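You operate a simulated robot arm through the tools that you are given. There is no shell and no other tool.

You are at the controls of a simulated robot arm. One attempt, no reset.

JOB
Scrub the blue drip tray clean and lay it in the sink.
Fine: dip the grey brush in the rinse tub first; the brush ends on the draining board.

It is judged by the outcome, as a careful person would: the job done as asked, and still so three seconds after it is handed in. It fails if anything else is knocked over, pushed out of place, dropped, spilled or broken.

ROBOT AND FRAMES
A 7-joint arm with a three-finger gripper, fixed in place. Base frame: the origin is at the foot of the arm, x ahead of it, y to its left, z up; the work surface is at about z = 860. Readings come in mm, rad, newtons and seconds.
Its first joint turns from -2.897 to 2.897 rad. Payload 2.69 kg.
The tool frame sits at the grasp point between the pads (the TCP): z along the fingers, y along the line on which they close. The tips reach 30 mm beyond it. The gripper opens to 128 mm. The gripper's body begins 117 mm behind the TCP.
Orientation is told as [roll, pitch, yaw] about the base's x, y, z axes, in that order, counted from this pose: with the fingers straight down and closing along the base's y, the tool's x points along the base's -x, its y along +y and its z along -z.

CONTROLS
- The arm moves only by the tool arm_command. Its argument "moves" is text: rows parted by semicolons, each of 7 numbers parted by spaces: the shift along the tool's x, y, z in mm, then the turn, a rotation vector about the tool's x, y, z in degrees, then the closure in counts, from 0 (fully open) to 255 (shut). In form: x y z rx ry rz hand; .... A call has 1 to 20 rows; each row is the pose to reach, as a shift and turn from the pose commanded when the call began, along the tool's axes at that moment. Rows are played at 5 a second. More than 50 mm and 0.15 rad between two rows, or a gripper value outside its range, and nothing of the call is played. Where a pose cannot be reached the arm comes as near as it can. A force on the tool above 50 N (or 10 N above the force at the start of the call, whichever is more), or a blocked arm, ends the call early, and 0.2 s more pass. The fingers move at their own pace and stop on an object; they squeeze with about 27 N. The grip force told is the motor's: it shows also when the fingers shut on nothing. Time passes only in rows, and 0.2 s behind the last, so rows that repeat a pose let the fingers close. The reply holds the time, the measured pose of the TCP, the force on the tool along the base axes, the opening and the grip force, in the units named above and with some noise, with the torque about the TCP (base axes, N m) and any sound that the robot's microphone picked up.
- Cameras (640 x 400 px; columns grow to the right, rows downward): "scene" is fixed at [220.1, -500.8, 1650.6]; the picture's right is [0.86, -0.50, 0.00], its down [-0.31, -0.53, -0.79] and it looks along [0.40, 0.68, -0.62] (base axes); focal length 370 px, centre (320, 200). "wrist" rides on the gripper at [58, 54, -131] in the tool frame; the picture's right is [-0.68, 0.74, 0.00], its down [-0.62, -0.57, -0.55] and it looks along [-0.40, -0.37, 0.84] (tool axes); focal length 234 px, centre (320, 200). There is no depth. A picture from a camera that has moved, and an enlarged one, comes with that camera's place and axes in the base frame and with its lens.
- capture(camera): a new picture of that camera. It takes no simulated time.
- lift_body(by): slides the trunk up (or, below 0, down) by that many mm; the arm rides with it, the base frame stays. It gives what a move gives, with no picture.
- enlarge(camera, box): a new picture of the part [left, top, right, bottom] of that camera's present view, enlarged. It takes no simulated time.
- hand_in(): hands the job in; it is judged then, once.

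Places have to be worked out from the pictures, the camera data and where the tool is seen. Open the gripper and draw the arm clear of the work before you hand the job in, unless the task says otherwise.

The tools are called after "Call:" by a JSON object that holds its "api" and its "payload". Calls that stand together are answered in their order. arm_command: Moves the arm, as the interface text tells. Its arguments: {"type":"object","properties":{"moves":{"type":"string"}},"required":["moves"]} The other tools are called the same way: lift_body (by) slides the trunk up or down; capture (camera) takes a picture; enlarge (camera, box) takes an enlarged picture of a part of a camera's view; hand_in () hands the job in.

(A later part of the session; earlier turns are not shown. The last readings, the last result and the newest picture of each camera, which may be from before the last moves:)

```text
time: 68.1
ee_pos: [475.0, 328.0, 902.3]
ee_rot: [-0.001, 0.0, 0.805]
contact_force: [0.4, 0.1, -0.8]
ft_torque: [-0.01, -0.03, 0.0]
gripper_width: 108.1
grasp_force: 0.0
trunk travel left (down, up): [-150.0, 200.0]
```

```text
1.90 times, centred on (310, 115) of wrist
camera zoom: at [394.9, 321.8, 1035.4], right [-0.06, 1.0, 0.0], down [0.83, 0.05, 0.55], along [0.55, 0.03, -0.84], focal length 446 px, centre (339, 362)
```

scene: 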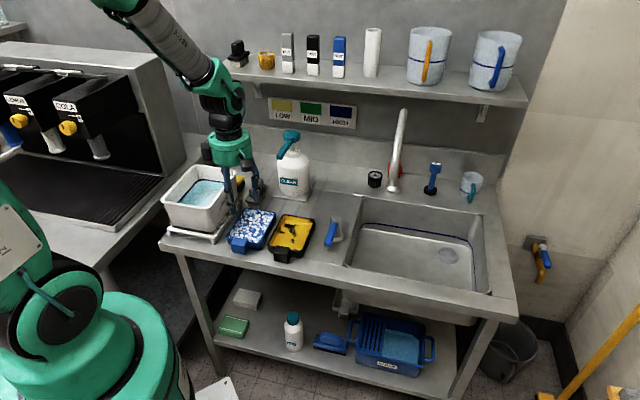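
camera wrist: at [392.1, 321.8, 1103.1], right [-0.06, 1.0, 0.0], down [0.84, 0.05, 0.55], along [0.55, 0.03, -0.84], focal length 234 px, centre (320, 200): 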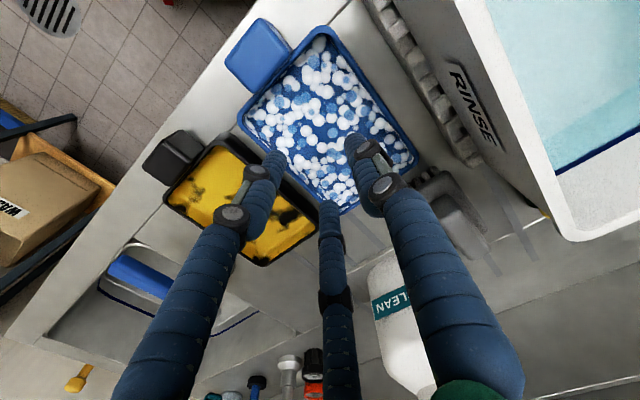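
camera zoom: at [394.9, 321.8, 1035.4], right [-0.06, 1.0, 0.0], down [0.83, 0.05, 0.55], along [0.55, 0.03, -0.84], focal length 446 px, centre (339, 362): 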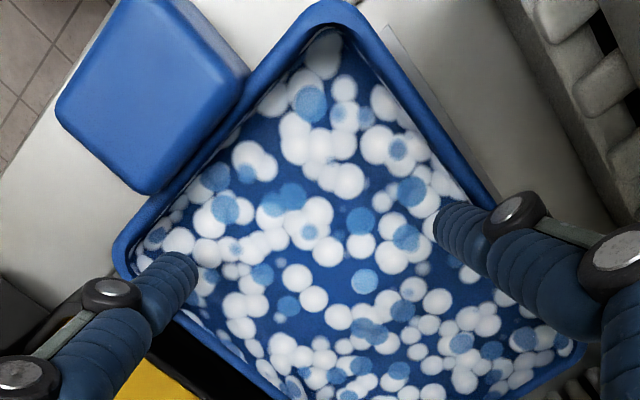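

The left prong's tip is now held back by the left wall while the right two push the right wall, so the tray is spanned from inside. I spread a touch more and test with a lift of 6 mm.

Call:
{"api": "arm_command", "payload": {"moves": "0 0 0 0 0 0 32; 0 0 0 0 0 0 25; 0 0 0 0 0 0 25; 0 0 -2 0 0 0 25; 0 0 -4 0 0 0 25; 0 0 -6 0 0 0 25; 0 0 -6 0 0 0 25"}}

Call:
{"api": "enlarge", "payload": {"camera": "scene", "box": [220, 190, 290, 260]}}

Call:
{"api": "enlarge", "payload": {"camera": "wrist", "box": [180, 10, 440, 220]}}

```text
time: 69.7
ee_pos: [476.6, 328.1, 909.2]
ee_rot: [0.002, 0.0, 0.804]
contact_force: [-0.1, -0.4, 1.3]
ft_torque: [0.09, 0.06, -0.03]
gripper_width: 116.2
grasp_force: 0.3
trunk travel left (down, up): [-150.0, 200.0]
```

```text
5.71 times, centred on (255, 225) of scene
camera zoom: at [220.1, -500.8, 1650.6], right [0.86, -0.5, 0.0], down [-0.31, -0.53, -0.79], along [0.4, 0.68, -0.62], focal length 2111 px, centre (691, 57)
```

zoom: 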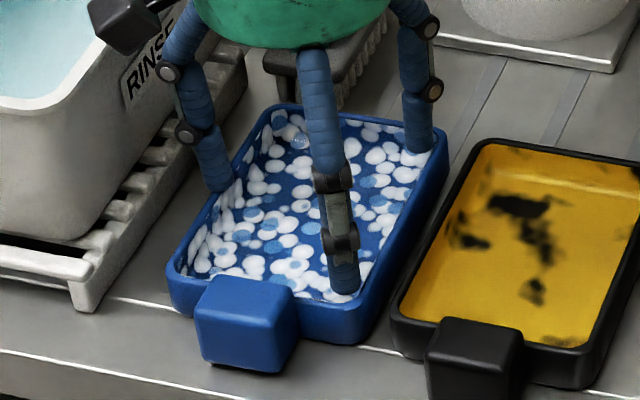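

```text
1.90 times, centred on (310, 115) of wrist
camera zoom: at [396.1, 321.4, 1040.8], right [-0.06, 1.0, 0.0], down [0.83, 0.05, 0.55], along [0.55, 0.03, -0.84], focal length 446 px, centre (339, 362)
```

zoom: 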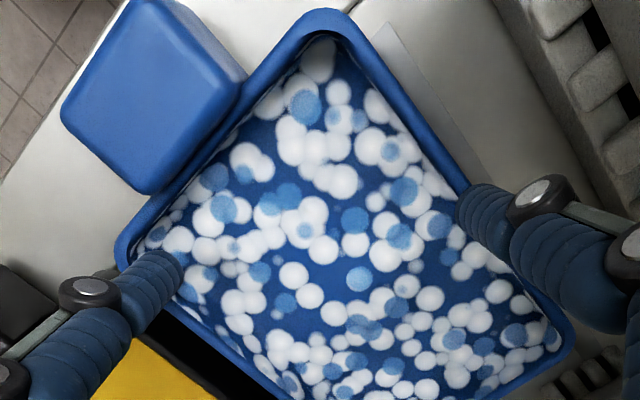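

The tray did not lift: spreading only slid it about 7 mm right, so these prongs push outward too softly. I narrow the hand, rise clear, and re-measure for a grip on the tray's left wall instead (one prong outside, two inside).

Call:
{"api": "arm_command", "payload": {"moves": "0 0 0 0 0 0 60; 0 0 0 0 0 0 100; 0 0 0 0 0 0 150; 0 0 -10 0 0 0 184; 0 0 -30 0 0 0 184; 0 0 -60 0 0 0 184; 0 0 -90 0 0 0 184; 0 0 -90 0 0 0 184"}}

Call:
{"api": "enlarge", "payload": {"camera": "wrist", "box": [200, 0, 460, 210]}}

Call:
{"api": "enlarge", "payload": {"camera": "scene", "box": [210, 190, 300, 260]}}

```text
time: 71.5
ee_pos: [477.7, 327.3, 999.6]
ee_rot: [0.001, -0.001, 0.803]
contact_force: [-0.1, -0.4, 0.7]
ft_torque: [0.03, -0.02, 0.01]
gripper_width: 35.7
grasp_force: 0.1
trunk travel left (down, up): [-150.0, 200.0]
```

```text
1.90 times, centred on (330, 105) of wrist
camera zoom: at [396.6, 320.6, 1131.6], right [-0.06, 1.0, 0.0], down [0.83, 0.05, 0.55], along [0.55, 0.03, -0.84], focal length 446 px, centre (301, 381)
```

zoom: 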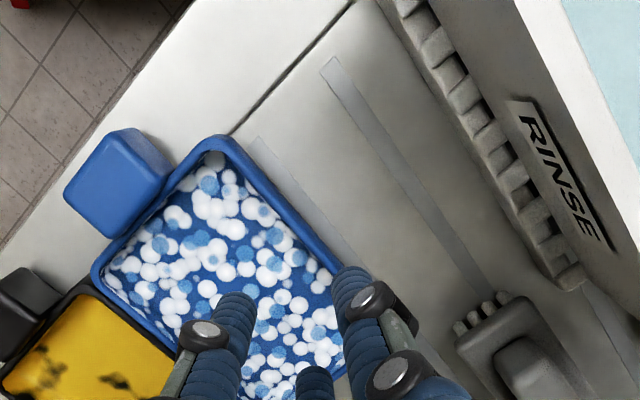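

```text
5.71 times, centred on (255, 225) of scene
camera zoom: at [220.1, -500.8, 1650.6], right [0.86, -0.5, 0.0], down [-0.31, -0.53, -0.79], along [0.4, 0.68, -0.62], focal length 2111 px, centre (691, 57)
```

zoom: 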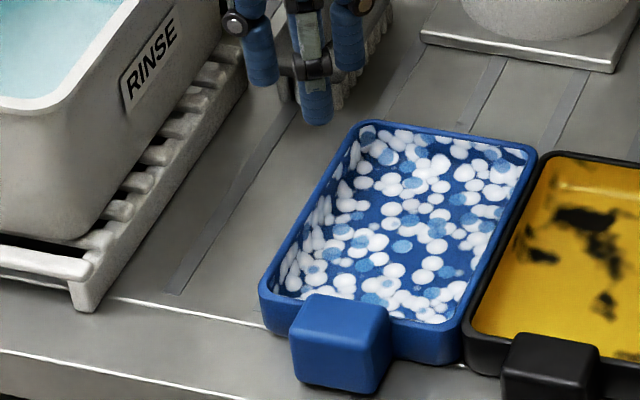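

The outside prong had slipped over the left rim and, as it closed, dragged the blue tray right, pushing the black tray too. I'll have to put the black tray back, so first I measure exactly how far things moved using the same views as before.

Call:
{"api": "enlarge", "payload": {"camera": "scene", "box": [215, 180, 315, 260]}}

Call:
{"api": "enlarge", "payload": {"camera": "scene", "box": [200, 150, 340, 280]}}

Call:
{"api": "enlarge", "payload": {"camera": "scene", "box": [270, 190, 370, 270]}}

Call:
{"api": "capture", "payload": {"camera": "wrist"}}

```text
5.00 times, centred on (265, 220) of scene
camera zoom: at [220.1, -500.8, 1650.6], right [0.86, -0.5, 0.0], down [-0.31, -0.53, -0.79], along [0.4, 0.68, -0.62], focal length 1847 px, centre (595, 100)
```

zoom: 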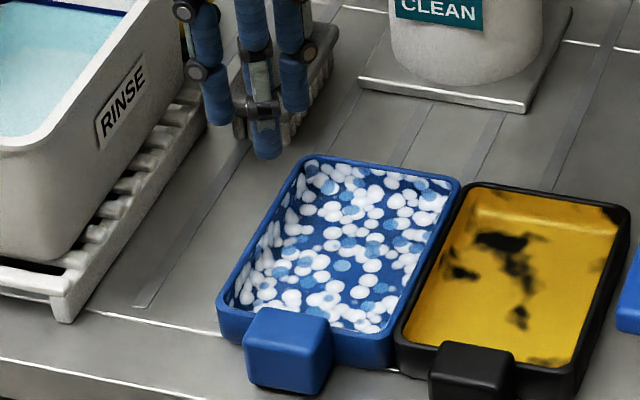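

```text
3.08 times, centred on (270, 215) of scene
camera zoom: at [220.1, -500.8, 1650.6], right [0.86, -0.5, 0.0], down [-0.31, -0.53, -0.79], along [0.4, 0.68, -0.62], focal length 1137 px, centre (474, 154)
```

zoom: 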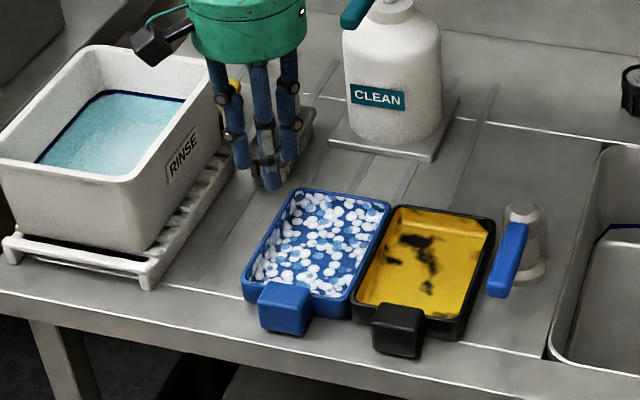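

```text
5.00 times, centred on (320, 230) of scene
camera zoom: at [220.1, -500.8, 1650.6], right [0.86, -0.5, 0.0], down [-0.31, -0.53, -0.79], along [0.4, 0.68, -0.62], focal length 1847 px, centre (320, 50)
```

zoom: 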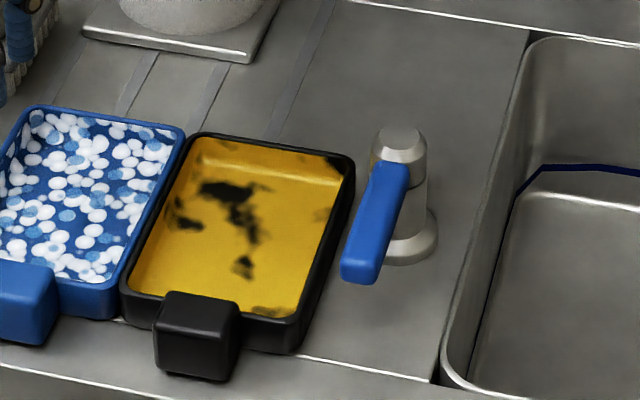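

```text
taken
camera wrist: at [396.6, 320.6, 1131.6], right [-0.06, 1.0, 0.0], down [0.83, 0.05, 0.55], along [0.55, 0.03, -0.84], focal length 234 px, centre (320, 200)
```

wrist: 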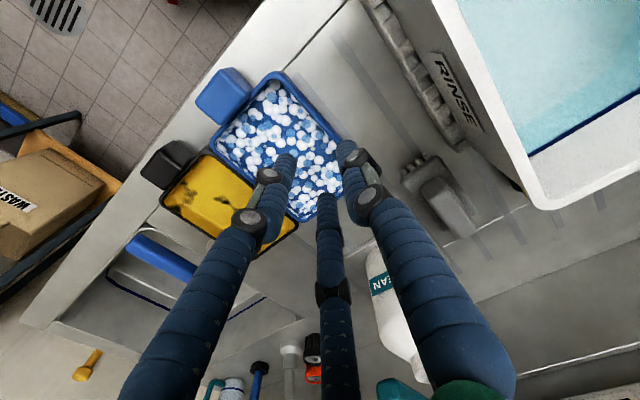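

The black tray was pushed about 42 mm to the right; I'll restore it after the blue tray is out of the way. The blue tray's left wall now lies almost under the hand with free space on its left, so I align over that wall (one prong outside, two inside) and stop just above the rim to check.

Call:
{"api": "arm_command", "payload": {"moves": "4 -3.4 20 0 0 1.3 184; 4 -3.4 45 0 0 1.3 184; 4 -3.4 62 0 0 1.3 184; 4 -3.4 72 0 0 1.3 184; 4 -3.4 72 0 0 1.3 184"}}

Call:
{"api": "enlarge", "payload": {"camera": "wrist", "box": [180, 40, 440, 230]}}

Call:
{"api": "enlarge", "payload": {"camera": "scene", "box": [225, 185, 305, 255]}}

```text
time: 72.7
ee_pos: [475.9, 323.5, 928.1]
ee_rot: [0.002, 0.0, 0.784]
contact_force: [-0.1, 0.0, 0.0]
ft_torque: [-0.01, 0.04, -0.04]
gripper_width: 35.9
grasp_force: 0.1
trunk travel left (down, up): [-150.0, 200.0]
```

```text
2.11 times, centred on (310, 135) of wrist
camera zoom: at [394.3, 318.2, 1060.0], right [-0.04, 1.0, 0.0], down [0.84, 0.03, 0.55], along [0.55, 0.02, -0.84], focal length 493 px, centre (341, 337)
```

zoom: 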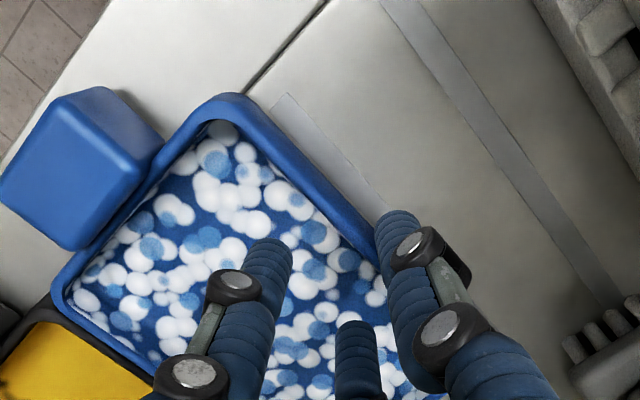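

```text
5.71 times, centred on (265, 220) of scene
camera zoom: at [220.1, -500.8, 1650.6], right [0.86, -0.5, 0.0], down [-0.31, -0.53, -0.79], along [0.4, 0.68, -0.62], focal length 2111 px, centre (634, 86)
```

zoom: 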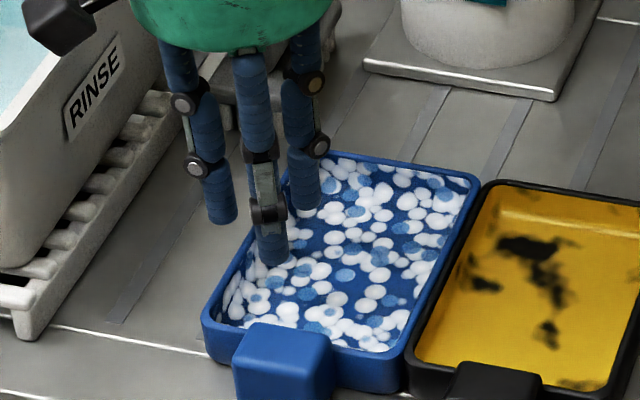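

Both views agree the outer prong is about 4 mm from the wall and the inner ones about 12 mm. I shift 4 mm left to centre them, then lower to tips at z≈872.

Call:
{"api": "arm_command", "payload": {"moves": "0 4 0 0 0 0 184; 0 4 10 0 0 0 184; 0 4 18 0 0 0 184; 0 4 26 0 0 0 184; 0 4 26 0 0 0 184"}}

Call:
{"api": "enlarge", "payload": {"camera": "wrist", "box": [180, 40, 440, 230]}}

Call:
{"api": "enlarge", "payload": {"camera": "scene", "box": [225, 185, 305, 255]}}

```text
time: 73.9
ee_pos: [472.4, 325.0, 899.5]
ee_rot: [0.002, 0.0, 0.781]
contact_force: [-0.7, 0.0, 1.2]
ft_torque: [0.01, 0.03, -0.01]
gripper_width: 35.6
grasp_force: 0.0
trunk travel left (down, up): [-150.0, 200.0]
```

```text
2.11 times, centred on (310, 135) of wrist
camera zoom: at [392.1, 319.5, 1031.5], right [-0.04, 1.0, 0.0], down [0.84, 0.03, 0.55], along [0.55, 0.02, -0.84], focal length 493 px, centre (341, 337)
```

zoom: 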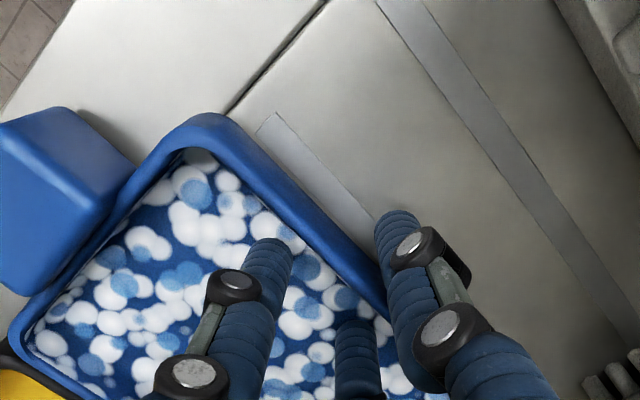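

```text
5.71 times, centred on (265, 220) of scene
camera zoom: at [220.1, -500.8, 1650.6], right [0.86, -0.5, 0.0], down [-0.31, -0.53, -0.79], along [0.4, 0.68, -0.62], focal length 2111 px, centre (634, 86)
```

zoom: 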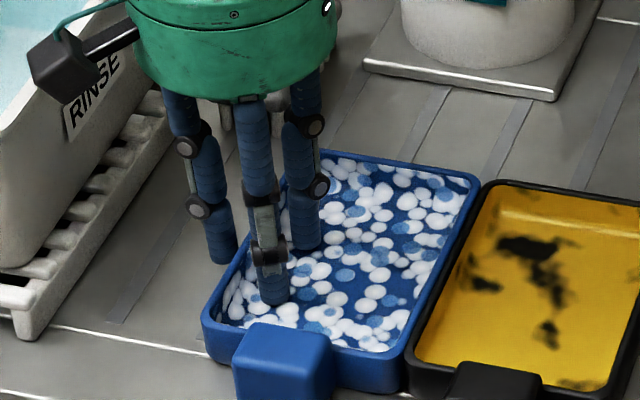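

The prongs straddle the left wall with clearance. I close on the wall gradually.

Call:
{"api": "arm_command", "payload": {"moves": "0 0 0 0 0 0 200; 0 0 0 0 0 0 212; 0 0 0 0 0 0 224; 0 0 0 0 0 0 236; 0 0 0 0 0 0 248; 0 0 0 0 0 0 255; 0 0 0 0 0 0 255; 0 0 0 0 0 0 255"}}

Call:
{"api": "enlarge", "payload": {"camera": "wrist", "box": [180, 40, 440, 230]}}

Call:
{"api": "enlarge", "payload": {"camera": "scene", "box": [225, 185, 305, 255]}}

```text
time: 75.7
ee_pos: [472.7, 324.9, 898.9]
ee_rot: [0.002, -0.001, 0.782]
contact_force: [-0.4, 0.1, -0.2]
ft_torque: [0.09, 0.08, 0.05]
gripper_width: 10.5
grasp_force: 27.3
trunk travel left (down, up): [-150.0, 200.0]
```

```text
2.11 times, centred on (310, 135) of wrist
camera zoom: at [391.9, 319.5, 1031.6], right [-0.04, 1.0, 0.0], down [0.84, 0.03, 0.55], along [0.55, 0.02, -0.84], focal length 493 px, centre (341, 337)
```

zoom: 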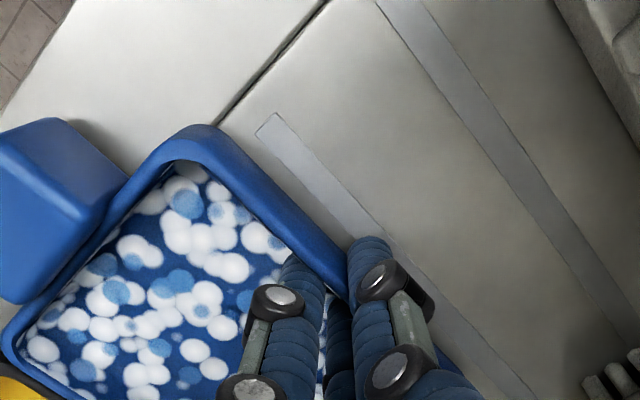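

```text
5.71 times, centred on (265, 220) of scene
camera zoom: at [220.1, -500.8, 1650.6], right [0.86, -0.5, 0.0], down [-0.31, -0.53, -0.79], along [0.4, 0.68, -0.62], focal length 2111 px, centre (634, 86)
```

zoom: 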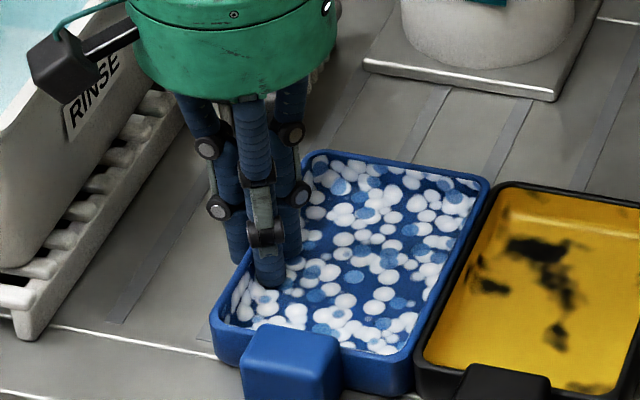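

The wall is gripped at 27 N, though closing nudged things about 5 mm further right. I draw the blue tray a few mm left to part it from the black tray, then test-lift 8 mm.

Call:
{"api": "arm_command", "payload": {"moves": "0 3 0 0 0 0 255; 0 6 0 0 0 0 255; 0 9 0 0 0 0 255; 0 9 -3 0 0 0 255; 0 9 -6 0 0 0 255; 0 9 -9 0 0 0 255; 0 9 -9 0 0 0 255"}}

Call:
{"api": "enlarge", "payload": {"camera": "scene", "box": [225, 185, 305, 255]}}

Call:
{"api": "enlarge", "payload": {"camera": "wrist", "box": [180, 40, 440, 230]}}

```text
time: 77.3
ee_pos: [464.7, 330.9, 910.0]
ee_rot: [0.001, 0.002, 0.781]
contact_force: [-0.6, 0.2, -0.9]
ft_torque: [0.06, 0.03, 0.0]
gripper_width: 10.8
grasp_force: 27.2
trunk travel left (down, up): [-150.0, 200.0]
```

```text
5.71 times, centred on (265, 220) of scene
camera zoom: at [220.1, -500.8, 1650.6], right [0.86, -0.5, 0.0], down [-0.31, -0.53, -0.79], along [0.4, 0.68, -0.62], focal length 2111 px, centre (634, 86)
```

zoom: 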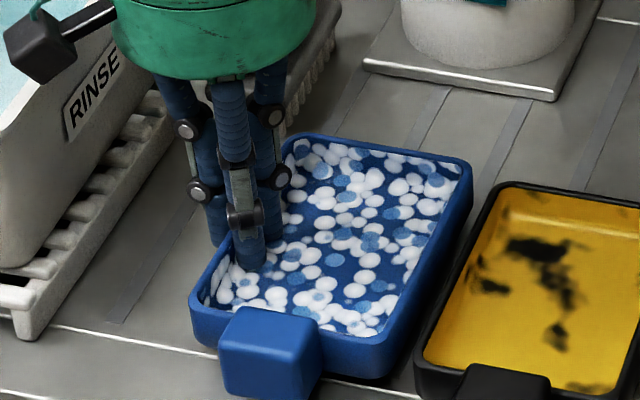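

```text
2.11 times, centred on (310, 135) of wrist
camera zoom: at [384.9, 327.0, 1041.2], right [-0.04, 1.0, 0.0], down [0.84, 0.03, 0.55], along [0.55, 0.02, -0.84], focal length 493 px, centre (341, 337)
```

zoom: 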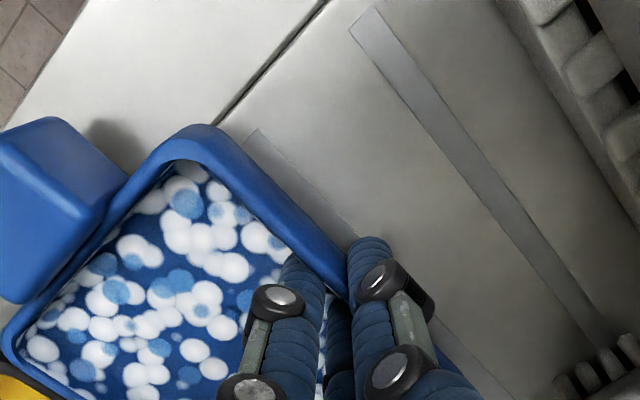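

The tray lifts level and light, moving rigidly with the hand. I raise it to carrying height above everything on the counter.

Call:
{"api": "arm_command", "payload": {"moves": "0 0 -15 0 0 0 255; 0 0 -30 0 0 0 255; 0 0 -50 0 0 0 255; 0 0 -70 0 0 0 255; 0 0 -90 0 0 0 255; 0 0 -110 0 0 0 255; 0 0 -110 0 0 0 255"}}

Call:
{"api": "capture", "payload": {"camera": "scene"}}

Call:
{"api": "capture", "payload": {"camera": "wrist"}}

```text
time: 78.9
ee_pos: [464.0, 332.2, 1018.6]
ee_rot: [0.0, -0.001, 0.783]
contact_force: [1.0, -0.1, -1.4]
ft_torque: [0.04, 0.01, -0.03]
gripper_width: 10.8
grasp_force: 27.1
trunk travel left (down, up): [-150.0, 200.0]
```

```text
taken
```

scene: 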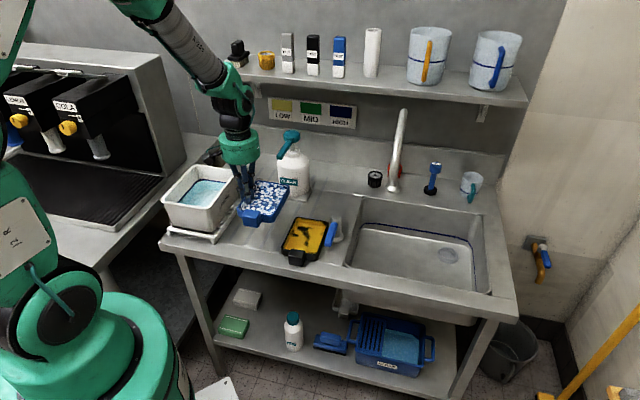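

```text
taken
camera wrist: at [384.6, 327.6, 1150.0], right [-0.04, 1.0, 0.0], down [0.84, 0.03, 0.55], along [0.55, 0.02, -0.84], focal length 234 px, centre (320, 200)
```

wrist: 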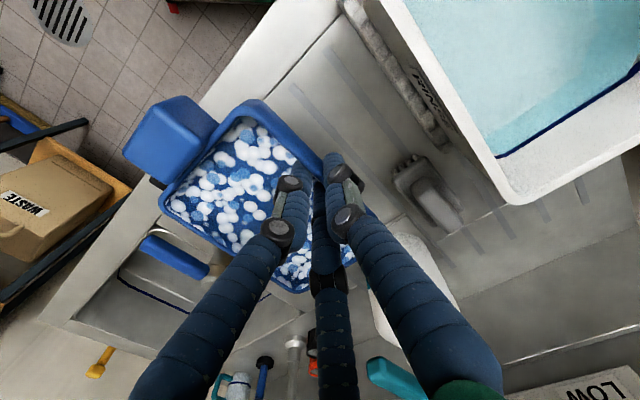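

The tray is steady at carrying height. I draw it forward of the counter edge, then sweep right in front of the faucet toward the sink's right half.

Call:
{"api": "arm_command", "payload": {"moves": "30 -1 0 0 0 0 255; 60 -2 0 0 0 0 255; 88 -4 0 0 0 0 255; 91 -40 0 0 0 0 255; 91 -80 0 0 0 0 255; 92 -120 0 0 0 0 255; 92 -160 0 0 0 0 255; 92 -200 0 0 0 0 255; 93 -240 0 0 0 0 255; 93 -280 0 0 0 0 255; 94 -320 0 0 0 0 255; 94 -360 0 0 0 0 255; 95 -400 0 0 0 0 255; 95 -440 0 0 0 0 255; 96 -480 0 0 0 0 255; 96 -510 0 0 0 0 255; 96 -537 0 0 0 0 255; 96 -537 0 0 0 0 255"}}

Call:
{"api": "capture", "payload": {"camera": "scene"}}

Call:
{"api": "capture", "payload": {"camera": "wrist"}}

```text
time: 82.7
ee_pos: [777.4, -116.1, 1018.0]
ee_rot: [0.0, -0.001, 0.781]
contact_force: [-0.1, 0.1, -2.3]
ft_torque: [0.05, 0.09, -0.03]
gripper_width: 10.3
grasp_force: 26.4
trunk travel left (down, up): [-150.0, 200.0]
```

```text
taken
```

scene: 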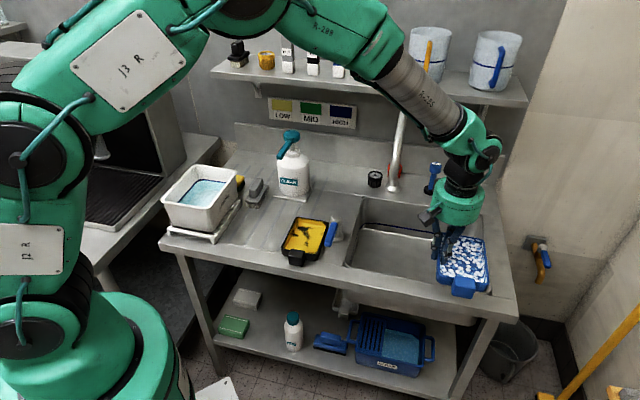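

```text
taken
camera wrist: at [697.0, -121.0, 1149.8], right [-0.04, 1.0, 0.0], down [0.84, 0.03, 0.55], along [0.55, 0.02, -0.84], focal length 234 px, centre (320, 200)
```

wrist: 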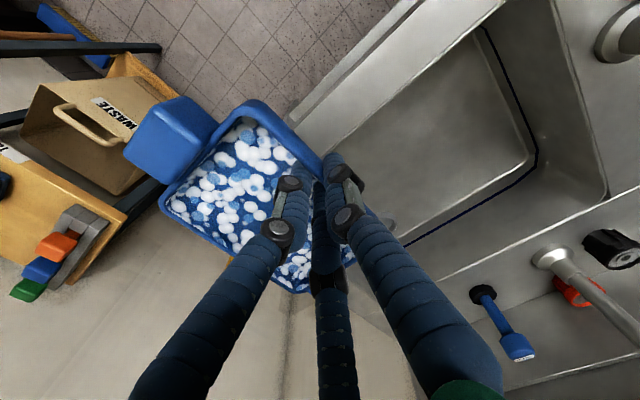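

The tray is in front of the sink, clear of the faucet. I enlarge the wrist and scene views to locate the sink edges relative to the hand.

Call:
{"api": "enlarge", "payload": {"camera": "wrist", "box": [260, 0, 640, 260]}}

Call:
{"api": "enlarge", "payload": {"camera": "scene", "box": [330, 90, 540, 330]}}

```text
1.54 times, centred on (450, 130) of wrist
camera zoom: at [697.0, -121.0, 1149.8], right [-0.04, 1.0, 0.0], down [0.84, 0.03, 0.55], along [0.55, 0.02, -0.84], focal length 360 px, centre (120, 308)
```

zoom: 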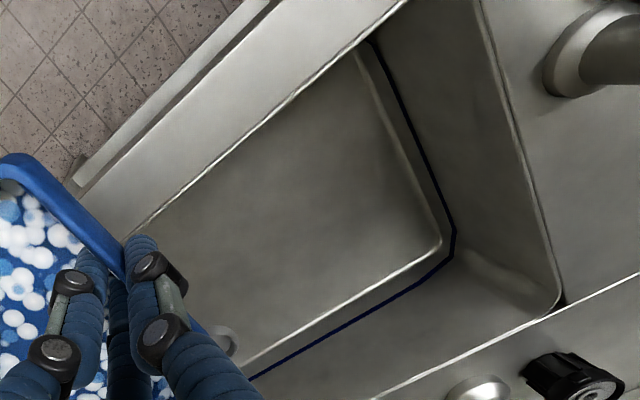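

```text
1.67 times, centred on (435, 210) of scene
camera zoom: at [220.1, -500.8, 1650.6], right [0.86, -0.5, 0.0], down [-0.31, -0.53, -0.79], along [0.4, 0.68, -0.62], focal length 616 px, centre (128, 183)
```

zoom: 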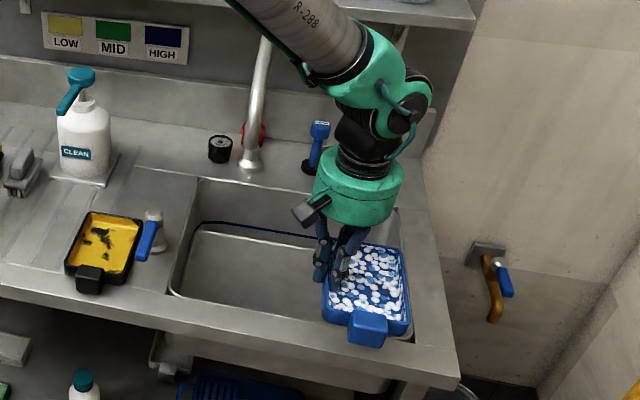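

The sink opening spans roughly 415–800 along the counter and 484–811 in depth, floor near z=720. I rotate the tray 90° in the air here so the hand ends on its front side and the tray extends into the sink; I watch that the wrist actually reaches it.

Call:
{"api": "arm_command", "payload": {"moves": "0 0 0 0 0 -7.5 255; 0 0 0 0 0 -15 255; 0 0 0 0 0 -22.5 255; 0 0 0 0 0 -30 255; 0 0 0 0 0 -37.5 255; 0 0 0 0 0 -45 255; 0 0 0 0 0 -52.5 255; 0 0 0 0 0 -60 255; 0 0 0 0 0 -67.5 255; 0 0 0 0 0 -75 255; 0 0 0 0 0 -82.5 255; 0 0 0 0 0 -88.5 255; 0 0 0 0 0 -88.5 255"}}

Call:
{"api": "capture", "payload": {"camera": "scene"}}

Call:
{"api": "capture", "payload": {"camera": "wrist"}}

```text
time: 85.5
ee_pos: [778.3, -116.4, 1019.7]
ee_rot: [0.001, -0.001, 2.328]
contact_force: [-0.2, -0.1, -1.0]
ft_torque: [0.01, 0.06, 0.01]
gripper_width: 10.6
grasp_force: 26.9
trunk travel left (down, up): [-150.0, 200.0]
```

```text
taken
```

scene: 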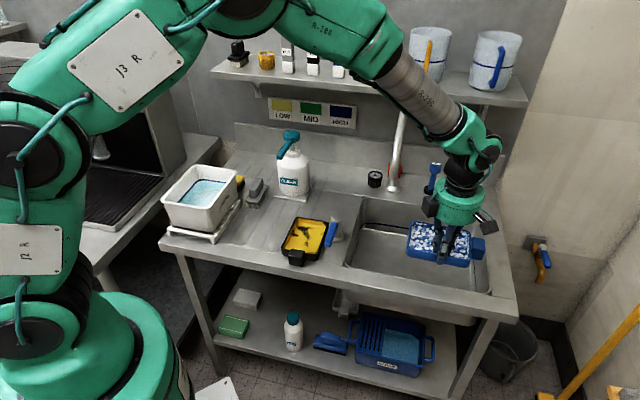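

```text
taken
camera wrist: at [776.4, -197.8, 1151.1], right [-1.0, -0.01, 0.0], down [-0.01, 0.84, 0.55], along [-0.01, 0.55, -0.84], focal length 234 px, centre (320, 200)
```

wrist: 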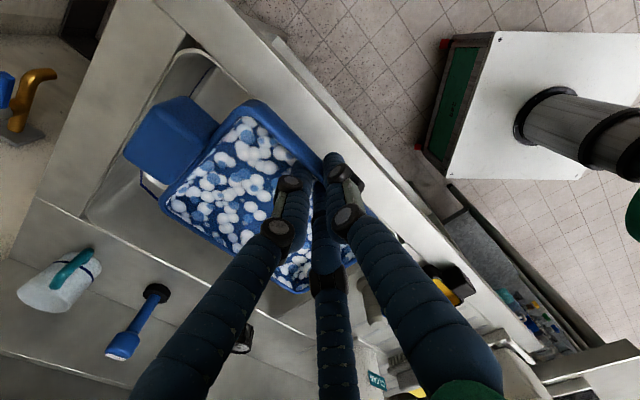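

The wrist reached the turn and the tray is level with its handle pointing right. I move it over the sink, keeping about 135 mm from the faucet.

Call:
{"api": "arm_command", "payload": {"moves": "-1 -25 0 0 0 0 255; -2 -50 0 0 0 0 255; -3 -75 0 0 0 0 255; -5 -95 0 0 0 0 255; -5 -106 0 0 0 0 255; -5 -106 0 0 0 0 255"}}

Call:
{"api": "capture", "payload": {"camera": "scene"}}

Call:
{"api": "capture", "payload": {"camera": "wrist"}}

```text
time: 86.9
ee_pos: [848.4, -39.7, 1020.3]
ee_rot: [0.002, -0.001, 2.327]
contact_force: [0.3, -0.1, -1.2]
ft_torque: [0.0, 0.03, 0.01]
gripper_width: 10.5
grasp_force: 27.0
trunk travel left (down, up): [-150.0, 200.0]
```

```text
taken
```

scene: 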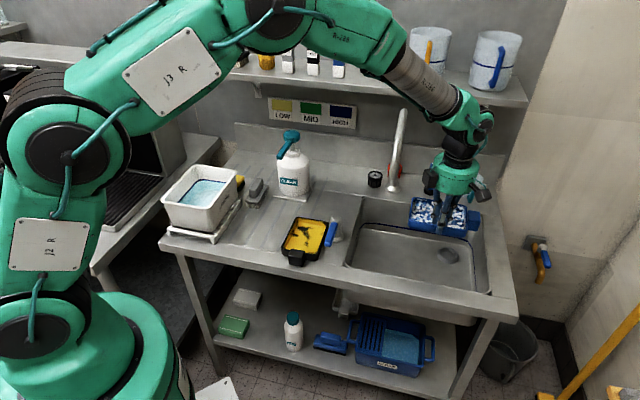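

```text
taken
camera wrist: at [848.5, -120.8, 1150.9], right [-1.0, -0.01, 0.0], down [-0.01, 0.84, 0.55], along [-0.01, 0.55, -0.84], focal length 234 px, centre (320, 200)
```

wrist: 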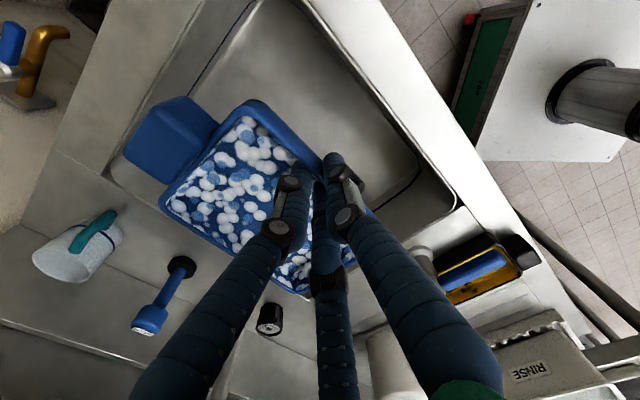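

The tray is over the sink with about 50 mm to the right wall and room all round. I lower it into the basin, stopping well above the floor to check.

Call:
{"api": "arm_command", "payload": {"moves": "0 0 30 0 0 0 255; 0 0 60 0 0 0 255; 0 0 90 0 0 0 255; 0 0 120 0 0 0 255; 0 0 150 0 0 0 255; 0 0 175 0 0 0 255; 0 0 195 0 0 0 255; 0 0 210 0 0 0 255; 0 0 210 0 0 0 255"}}

Call:
{"api": "capture", "payload": {"camera": "scene"}}

Call:
{"api": "capture", "payload": {"camera": "wrist"}}

Call:
{"api": "enlarge", "payload": {"camera": "scene", "box": [330, 100, 530, 320]}}

```text
time: 88.9
ee_pos: [851.4, -38.6, 806.7]
ee_rot: [0.001, -0.001, 2.326]
contact_force: [0.7, -1.3, -1.2]
ft_torque: [-0.03, 0.07, 0.0]
gripper_width: 10.6
grasp_force: 26.9
trunk travel left (down, up): [-150.0, 200.0]
```

```text
taken
```

scene: 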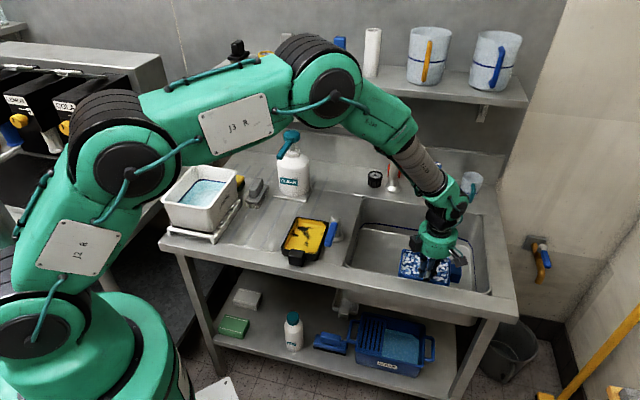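

```text
taken
camera wrist: at [850.5, -119.9, 938.8], right [-1.0, -0.01, 0.0], down [-0.01, 0.84, 0.55], along [-0.01, 0.55, -0.84], focal length 234 px, centre (320, 200)
```

wrist: 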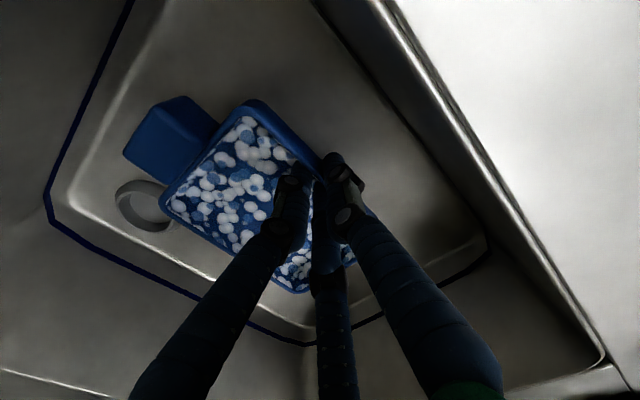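

```text
1.82 times, centred on (430, 210) of scene
camera zoom: at [220.1, -500.8, 1650.6], right [0.86, -0.5, 0.0], down [-0.31, -0.53, -0.79], along [0.4, 0.68, -0.62], focal length 672 px, centre (120, 182)
```

zoom: 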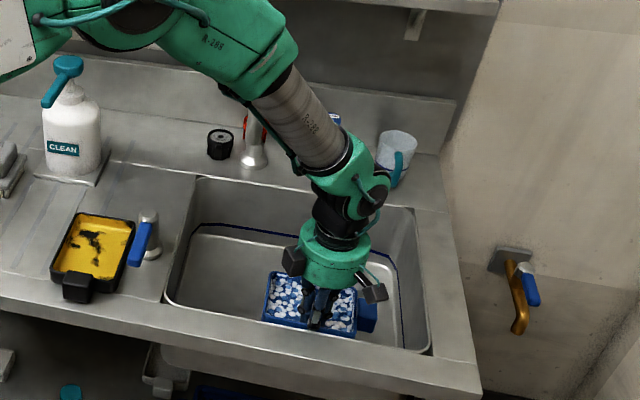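

The tray is well inside the basin, level and clear of the drain ring. I continue down in smaller steps toward the floor.

Call:
{"api": "arm_command", "payload": {"moves": "0 0 10 0 0 0 255; 0 0 20 0 0 0 255; 0 0 28 0 0 0 255; 0 0 34 0 0 0 255; 0 0 34 0 0 0 255"}}

```text
time: 90.1
ee_pos: [849.6, -40.3, 775.4]
ee_rot: [0.0, -0.002, 2.327]
contact_force: [0.6, 0.0, -0.8]
ft_torque: [-0.03, 0.07, 0.0]
gripper_width: 10.5
grasp_force: 26.9
trunk travel left (down, up): [-150.0, 200.0]
```

Call:
{"api": "arm_command", "payload": {"moves": "0 0 3 0 0 0 255; 0 0 6 0 0 0 255; 0 0 9 0 0 0 255; 0 0 12 0 0 0 255; 0 0 12 0 0 0 255"}}

Call:
{"api": "enlarge", "payload": {"camera": "scene", "box": [380, 210, 480, 300]}}

Call:
{"api": "capture", "payload": {"camera": "wrist"}}

```text
time: 91.3
ee_pos: [850.4, -40.6, 764.2]
ee_rot: [0.0, -0.002, 2.326]
contact_force: [-0.2, 1.3, -1.1]
ft_torque: [-0.06, 0.02, -0.02]
gripper_width: 10.7
grasp_force: 27.0
trunk travel left (down, up): [-150.0, 200.0]
```

```text
4.44 times, centred on (430, 255) of scene
camera zoom: at [220.1, -500.8, 1650.6], right [0.86, -0.5, 0.0], down [-0.31, -0.53, -0.79], along [0.4, 0.68, -0.62], focal length 1642 px, centre (-169, -44)
```

zoom: 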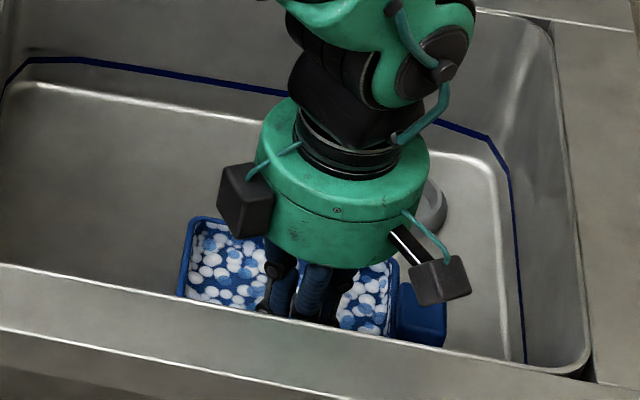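

```text
taken
camera wrist: at [850.0, -121.2, 896.0], right [-1.0, -0.01, 0.0], down [-0.01, 0.84, 0.55], along [-0.01, 0.55, -0.84], focal length 234 px, centre (320, 200)
```

wrist: 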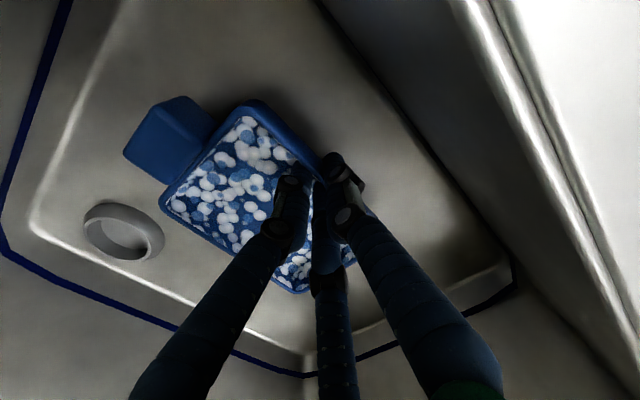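

Still above the floor, and the hand's camera box is getting near the sink's front edge. I shift 15 mm further into the sink and keep lowering gently.

Call:
{"api": "arm_command", "payload": {"moves": "0 -8 0 0 0 0 255; 0 -15 0 0 0 0 255; 0 -15 3 0 0 0 255; 0 -15 6 0 0 0 255; 0 -15 6 0 0 0 255"}}

```text
time: 92.5
ee_pos: [860.0, -28.5, 757.2]
ee_rot: [0.0, -0.001, 2.327]
contact_force: [-0.2, -0.6, -1.7]
ft_torque: [0.0, 0.03, -0.01]
gripper_width: 10.6
grasp_force: 26.8
trunk travel left (down, up): [-150.0, 200.0]
```

Call:
{"api": "arm_command", "payload": {"moves": "0 0 2 0 0 0 255; 0 0 4 0 0 0 255; 0 0 6 0 0 0 255; 0 0 6 0 0 0 255"}}

Call:
{"api": "enlarge", "payload": {"camera": "scene", "box": [380, 210, 480, 300]}}

```text
time: 93.5
ee_pos: [859.3, -30.4, 751.6]
ee_rot: [0.0, -0.001, 2.327]
contact_force: [-0.1, -0.6, -0.9]
ft_torque: [-0.05, 0.04, -0.02]
gripper_width: 10.9
grasp_force: 27.1
trunk travel left (down, up): [-150.0, 200.0]
```

```text
4.44 times, centred on (430, 255) of scene
camera zoom: at [220.1, -500.8, 1650.6], right [0.86, -0.5, 0.0], down [-0.31, -0.53, -0.79], along [0.4, 0.68, -0.62], focal length 1642 px, centre (-169, -44)
```

zoom: 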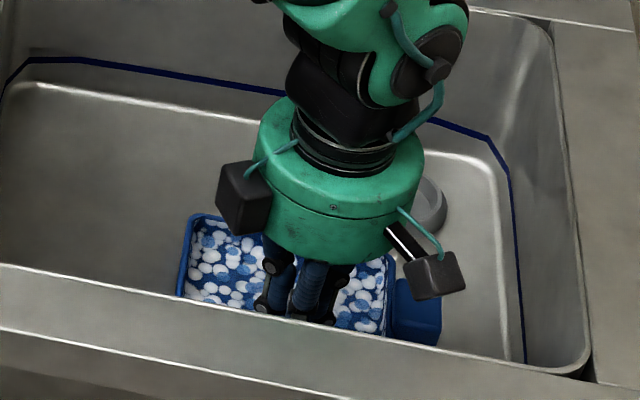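

No contact yet, with the tray bottom around z≈712. I keep stepping down.

Call:
{"api": "arm_command", "payload": {"moves": "0 -4 2 0 0 0 255; 0 -8 4 0 0 0 255; 0 -8 6 0 0 0 255; 0 -8 8 0 0 0 255; 0 -8 8 0 0 0 255"}}

```text
time: 94.7
ee_pos: [866.9, -24.3, 748.5]
ee_rot: [-0.004, 0.004, 2.327]
contact_force: [2.9, -3.1, 36.5]
ft_torque: [-0.1, 0.05, 0.13]
gripper_width: 10.5
grasp_force: 27.1
trunk travel left (down, up): [-150.0, 200.0]
```

The tray is on the sink floor (36 N just under the grip). I ease up 4 mm to lighten the contact and read again.

Call:
{"api": "arm_command", "payload": {"moves": "0 0 -2 0 0 0 255; 0 0 -4 0 0 0 255; 0 0 -4 0 0 0 255"}}

Call:
{"api": "enlarge", "payload": {"camera": "scene", "box": [380, 210, 480, 300]}}

Call:
{"api": "capture", "payload": {"camera": "wrist"}}

```text
time: 95.5
ee_pos: [865.1, -24.1, 747.7]
ee_rot: [0.0, -0.001, 2.328]
contact_force: [6.5, 0.7, 20.6]
ft_torque: [-0.49, -0.73, 0.2]
gripper_width: 10.6
grasp_force: 27.1
trunk travel left (down, up): [-150.0, 200.0]
```

```text
4.44 times, centred on (430, 255) of scene
camera zoom: at [220.1, -500.8, 1650.6], right [0.86, -0.5, 0.0], down [-0.31, -0.53, -0.79], along [0.4, 0.68, -0.62], focal length 1642 px, centre (-169, -44)
```

zoom: 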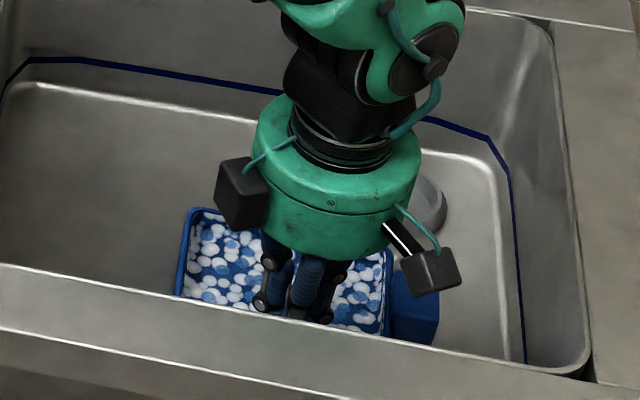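

```text
taken
camera wrist: at [864.9, -105.0, 879.3], right [-1.0, -0.01, 0.0], down [-0.01, 0.84, 0.55], along [-0.01, 0.55, -0.84], focal length 234 px, centre (320, 200)
```

wrist: 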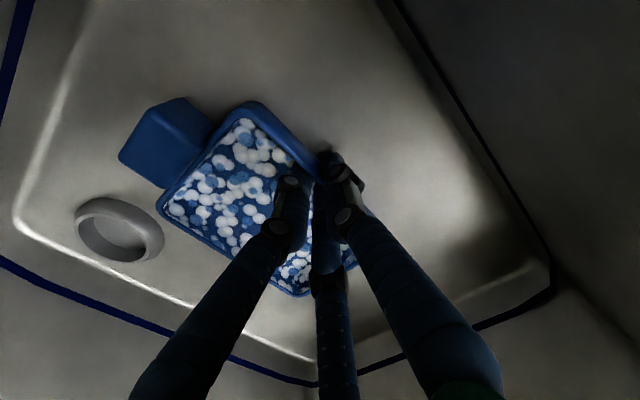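

The tray rests flat on the sink floor. I ease 1 mm more and release slightly (to about 36 mm), just enough to free the wall without touching other walls.

Call:
{"api": "arm_command", "payload": {"moves": "0 0 -1 0 0 0 255; 0 0 -1.5 0 0 0 250; 0 0 -1.5 0 0 0 240; 0 0 -1.5 0 0 0 225; 0 0 -1.5 0 0 0 205; 0 0 -1.5 0 0 0 190; 0 0 -1.5 0 0 0 184; 0 0 -1.5 0 0 0 184"}}

Call:
{"api": "enlarge", "payload": {"camera": "wrist", "box": [100, 60, 400, 320]}}

Call:
{"api": "enlarge", "payload": {"camera": "scene", "box": [380, 210, 480, 300]}}

```text
time: 97.3
ee_pos: [865.0, -24.0, 748.6]
ee_rot: [0.001, -0.004, 2.326]
contact_force: [-2.0, -0.8, 6.6]
ft_torque: [0.12, 0.09, 0.03]
gripper_width: 37.0
grasp_force: 0.0
trunk travel left (down, up): [-150.0, 200.0]
```

```text
1.54 times, centred on (250, 190) of wrist
camera zoom: at [865.4, -106.1, 880.8], right [-1.0, -0.01, 0.0], down [-0.01, 0.84, 0.55], along [-0.01, 0.55, -0.84], focal length 360 px, centre (428, 215)
```

zoom: 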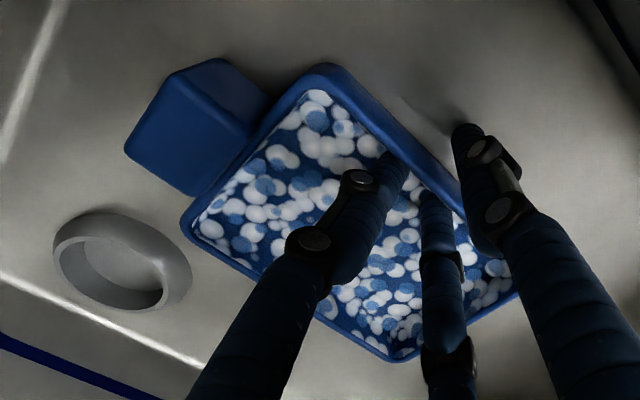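

```text
4.44 times, centred on (430, 255) of scene
camera zoom: at [220.1, -500.8, 1650.6], right [0.86, -0.5, 0.0], down [-0.31, -0.53, -0.79], along [0.4, 0.68, -0.62], focal length 1642 px, centre (-169, -44)
```

zoom: 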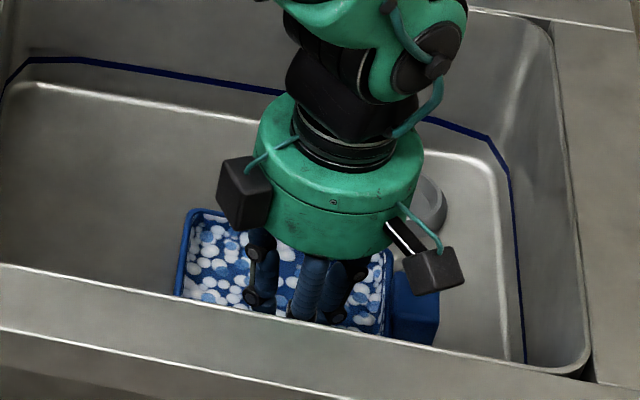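

The wall is free between the prongs. I rise straight up slowly, watching that the tray stays put.

Call:
{"api": "arm_command", "payload": {"moves": "0 0 -6 0 0 0 184; 0 0 -14 0 0 0 184; 0 0 -26 0 0 0 184; 0 0 -40 0 0 0 184; 0 0 -40 0 0 0 184"}}

Call:
{"api": "enlarge", "payload": {"camera": "wrist", "box": [100, 60, 400, 320]}}

```text
time: 98.5
ee_pos: [866.2, -23.8, 789.4]
ee_rot: [-0.001, 0.001, 2.327]
contact_force: [-0.6, 0.0, -0.5]
ft_torque: [0.0, -0.02, 0.01]
gripper_width: 35.4
grasp_force: 0.0
trunk travel left (down, up): [-150.0, 200.0]
```

```text
1.54 times, centred on (250, 190) of wrist
camera zoom: at [866.3, -105.7, 921.4], right [-1.0, -0.01, 0.0], down [-0.01, 0.84, 0.55], along [-0.01, 0.55, -0.84], focal length 360 px, centre (428, 215)
```

zoom: 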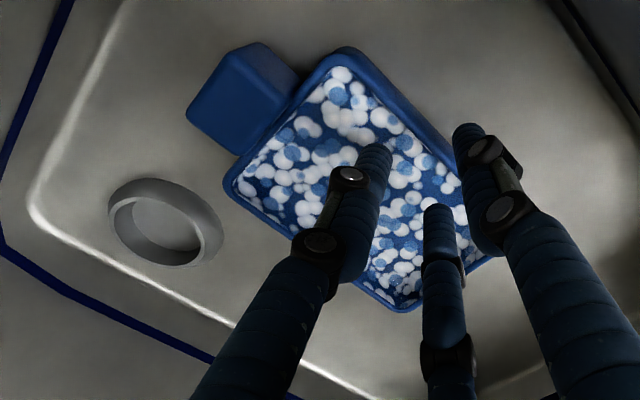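

The tray lies flat on the sink floor and stayed there. I go straight back up and then retreat forward, away from the faucet.

Call:
{"api": "arm_command", "payload": {"moves": "0 0 -30 0 0 0 184; 0 0 -65 0 0 0 184; 0 0 -100 0 0 0 184; 0 0 -135 0 0 0 184; 0 0 -170 0 0 0 184; 0 0 -205 0 0 0 184; 0 0 -235 0 0 0 184; 3 35 -235 0 0 0 184; 4 70 -235 0 0 0 184; 5 105 -235 0 0 0 184; 5 130 -235 0 0 0 184; 5 130 -235 0 0 0 184"}}

Call:
{"api": "capture", "payload": {"camera": "scene"}}

Call:
{"api": "enlarge", "payload": {"camera": "scene", "box": [215, 180, 315, 260]}}

Call:
{"api": "enlarge", "payload": {"camera": "scene", "box": [270, 190, 370, 270]}}

```text
time: 101.1
ee_pos: [775.4, -120.1, 1023.4]
ee_rot: [-0.001, -0.003, 2.327]
contact_force: [-0.1, -1.0, 0.4]
ft_torque: [0.01, -0.02, -0.01]
gripper_width: 35.5
grasp_force: 0.0
trunk travel left (down, up): [-150.0, 200.0]
```

```text
taken
```

scene: 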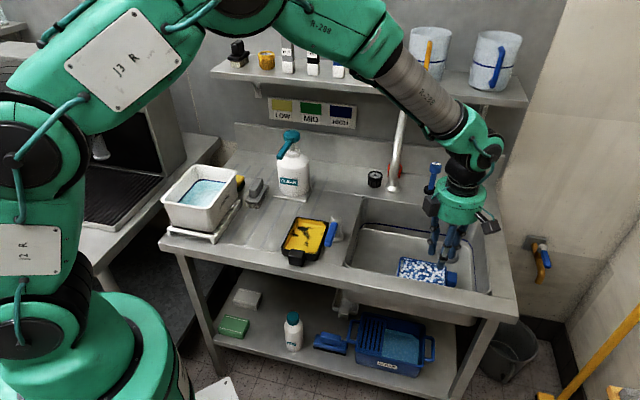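

```text
5.00 times, centred on (265, 220) of scene
camera zoom: at [220.1, -500.8, 1650.6], right [0.86, -0.5, 0.0], down [-0.31, -0.53, -0.79], along [0.4, 0.68, -0.62], focal length 1847 px, centre (595, 100)
```

zoom: 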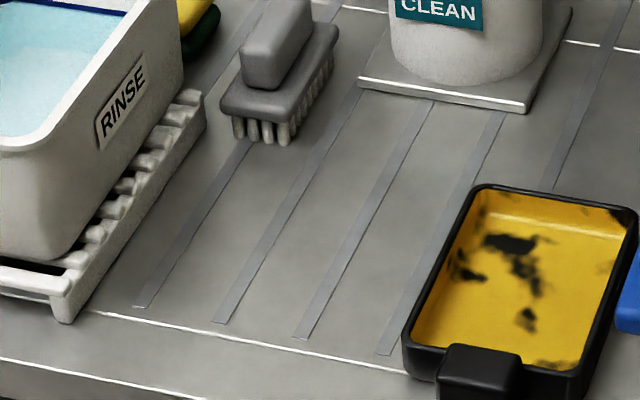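

```text
5.00 times, centred on (320, 230) of scene
camera zoom: at [220.1, -500.8, 1650.6], right [0.86, -0.5, 0.0], down [-0.31, -0.53, -0.79], along [0.4, 0.68, -0.62], focal length 1847 px, centre (320, 50)
```

zoom: 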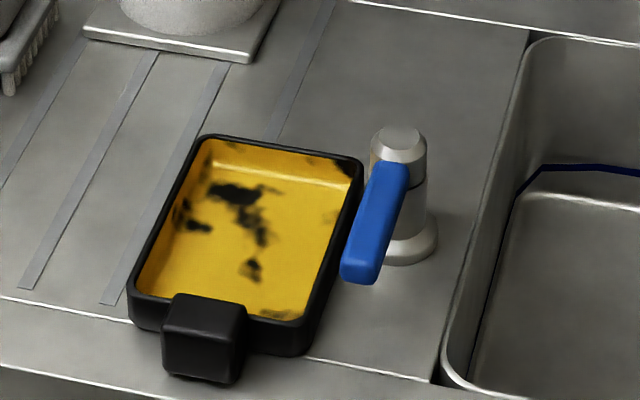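

The blue tray is in the sink and the brush stands on the draining board. Now I must put the black tray back: it sits about 46 mm right and 6 mm forward of where it began. I move over its left wall (yaw 46°) and measure.

Call:
{"api": "arm_command", "payload": {"moves": "-28 1 0 0 0 7 184; -57 3 0 0 0 14 184; -86 4 0 0 0 21 184; -115 5 0 0 0 28 184; -143 7 0 0 0 35 184; -172 8 0 0 0 42 184; -200 10 0 0 0 49 184; -229 11 0 0 0 56 184; -258 12 0 0 0 63 184; -286 14 0 0 0 70 184; -315 15 0 0 0 77 184; -343 17 0 0 0 84 184; -363 -8 0 0 0 87 184; -383 -33 0 0 0 87 184; -403 -58 0 0 0 87 184; -421 -83 0 0 0 87 184; -421 -83 0 0 0 87 184"}}

Call:
{"api": "capture", "payload": {"camera": "wrist"}}

Call:
{"api": "enlarge", "payload": {"camera": "scene", "box": [240, 150, 360, 270]}}

```text
time: 104.7
ee_pos: [547.9, 245.6, 1023.7]
ee_rot: [0.001, 0.0, 0.809]
contact_force: [0.5, -0.3, 0.3]
ft_torque: [-0.04, 0.0, -0.03]
gripper_width: 35.5
grasp_force: 0.1
trunk travel left (down, up): [-150.0, 200.0]
```

```text
taken
camera wrist: at [467.2, 239.1, 1155.7], right [-0.06, 1.0, 0.0], down [0.83, 0.05, 0.55], along [0.55, 0.04, -0.84], focal length 234 px, centre (320, 200)
```

wrist: 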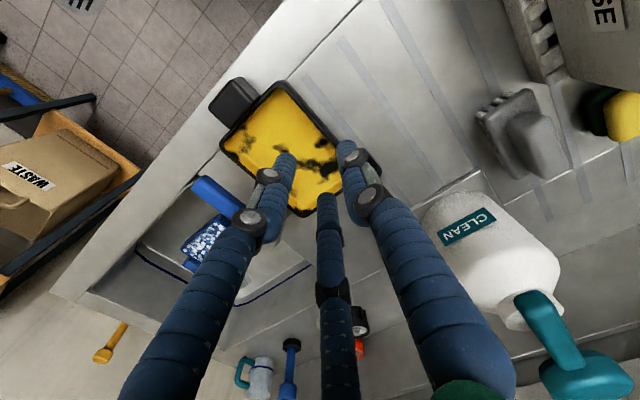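

```text
3.33 times, centred on (300, 210) of scene
camera zoom: at [220.1, -500.8, 1650.6], right [0.86, -0.5, 0.0], down [-0.31, -0.53, -0.79], along [0.4, 0.68, -0.62], focal length 1232 px, centre (387, 167)
```

zoom: 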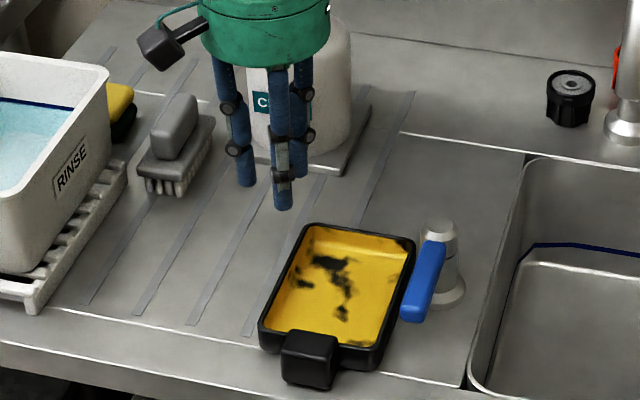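

I enlarge the wrist view to locate the black tray's left wall relative to the prongs.

Call:
{"api": "enlarge", "payload": {"camera": "wrist", "box": [200, 60, 420, 240]}}

```text
2.22 times, centred on (310, 150) of wrist
camera zoom: at [467.2, 239.1, 1155.7], right [-0.06, 1.0, 0.0], down [0.83, 0.05, 0.55], along [0.55, 0.04, -0.84], focal length 520 px, centre (342, 311)
```

zoom: 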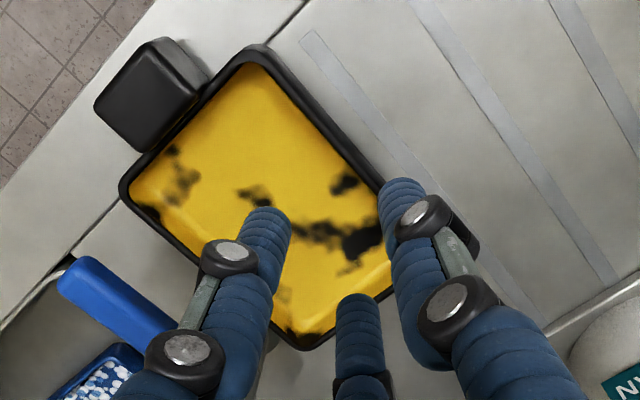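

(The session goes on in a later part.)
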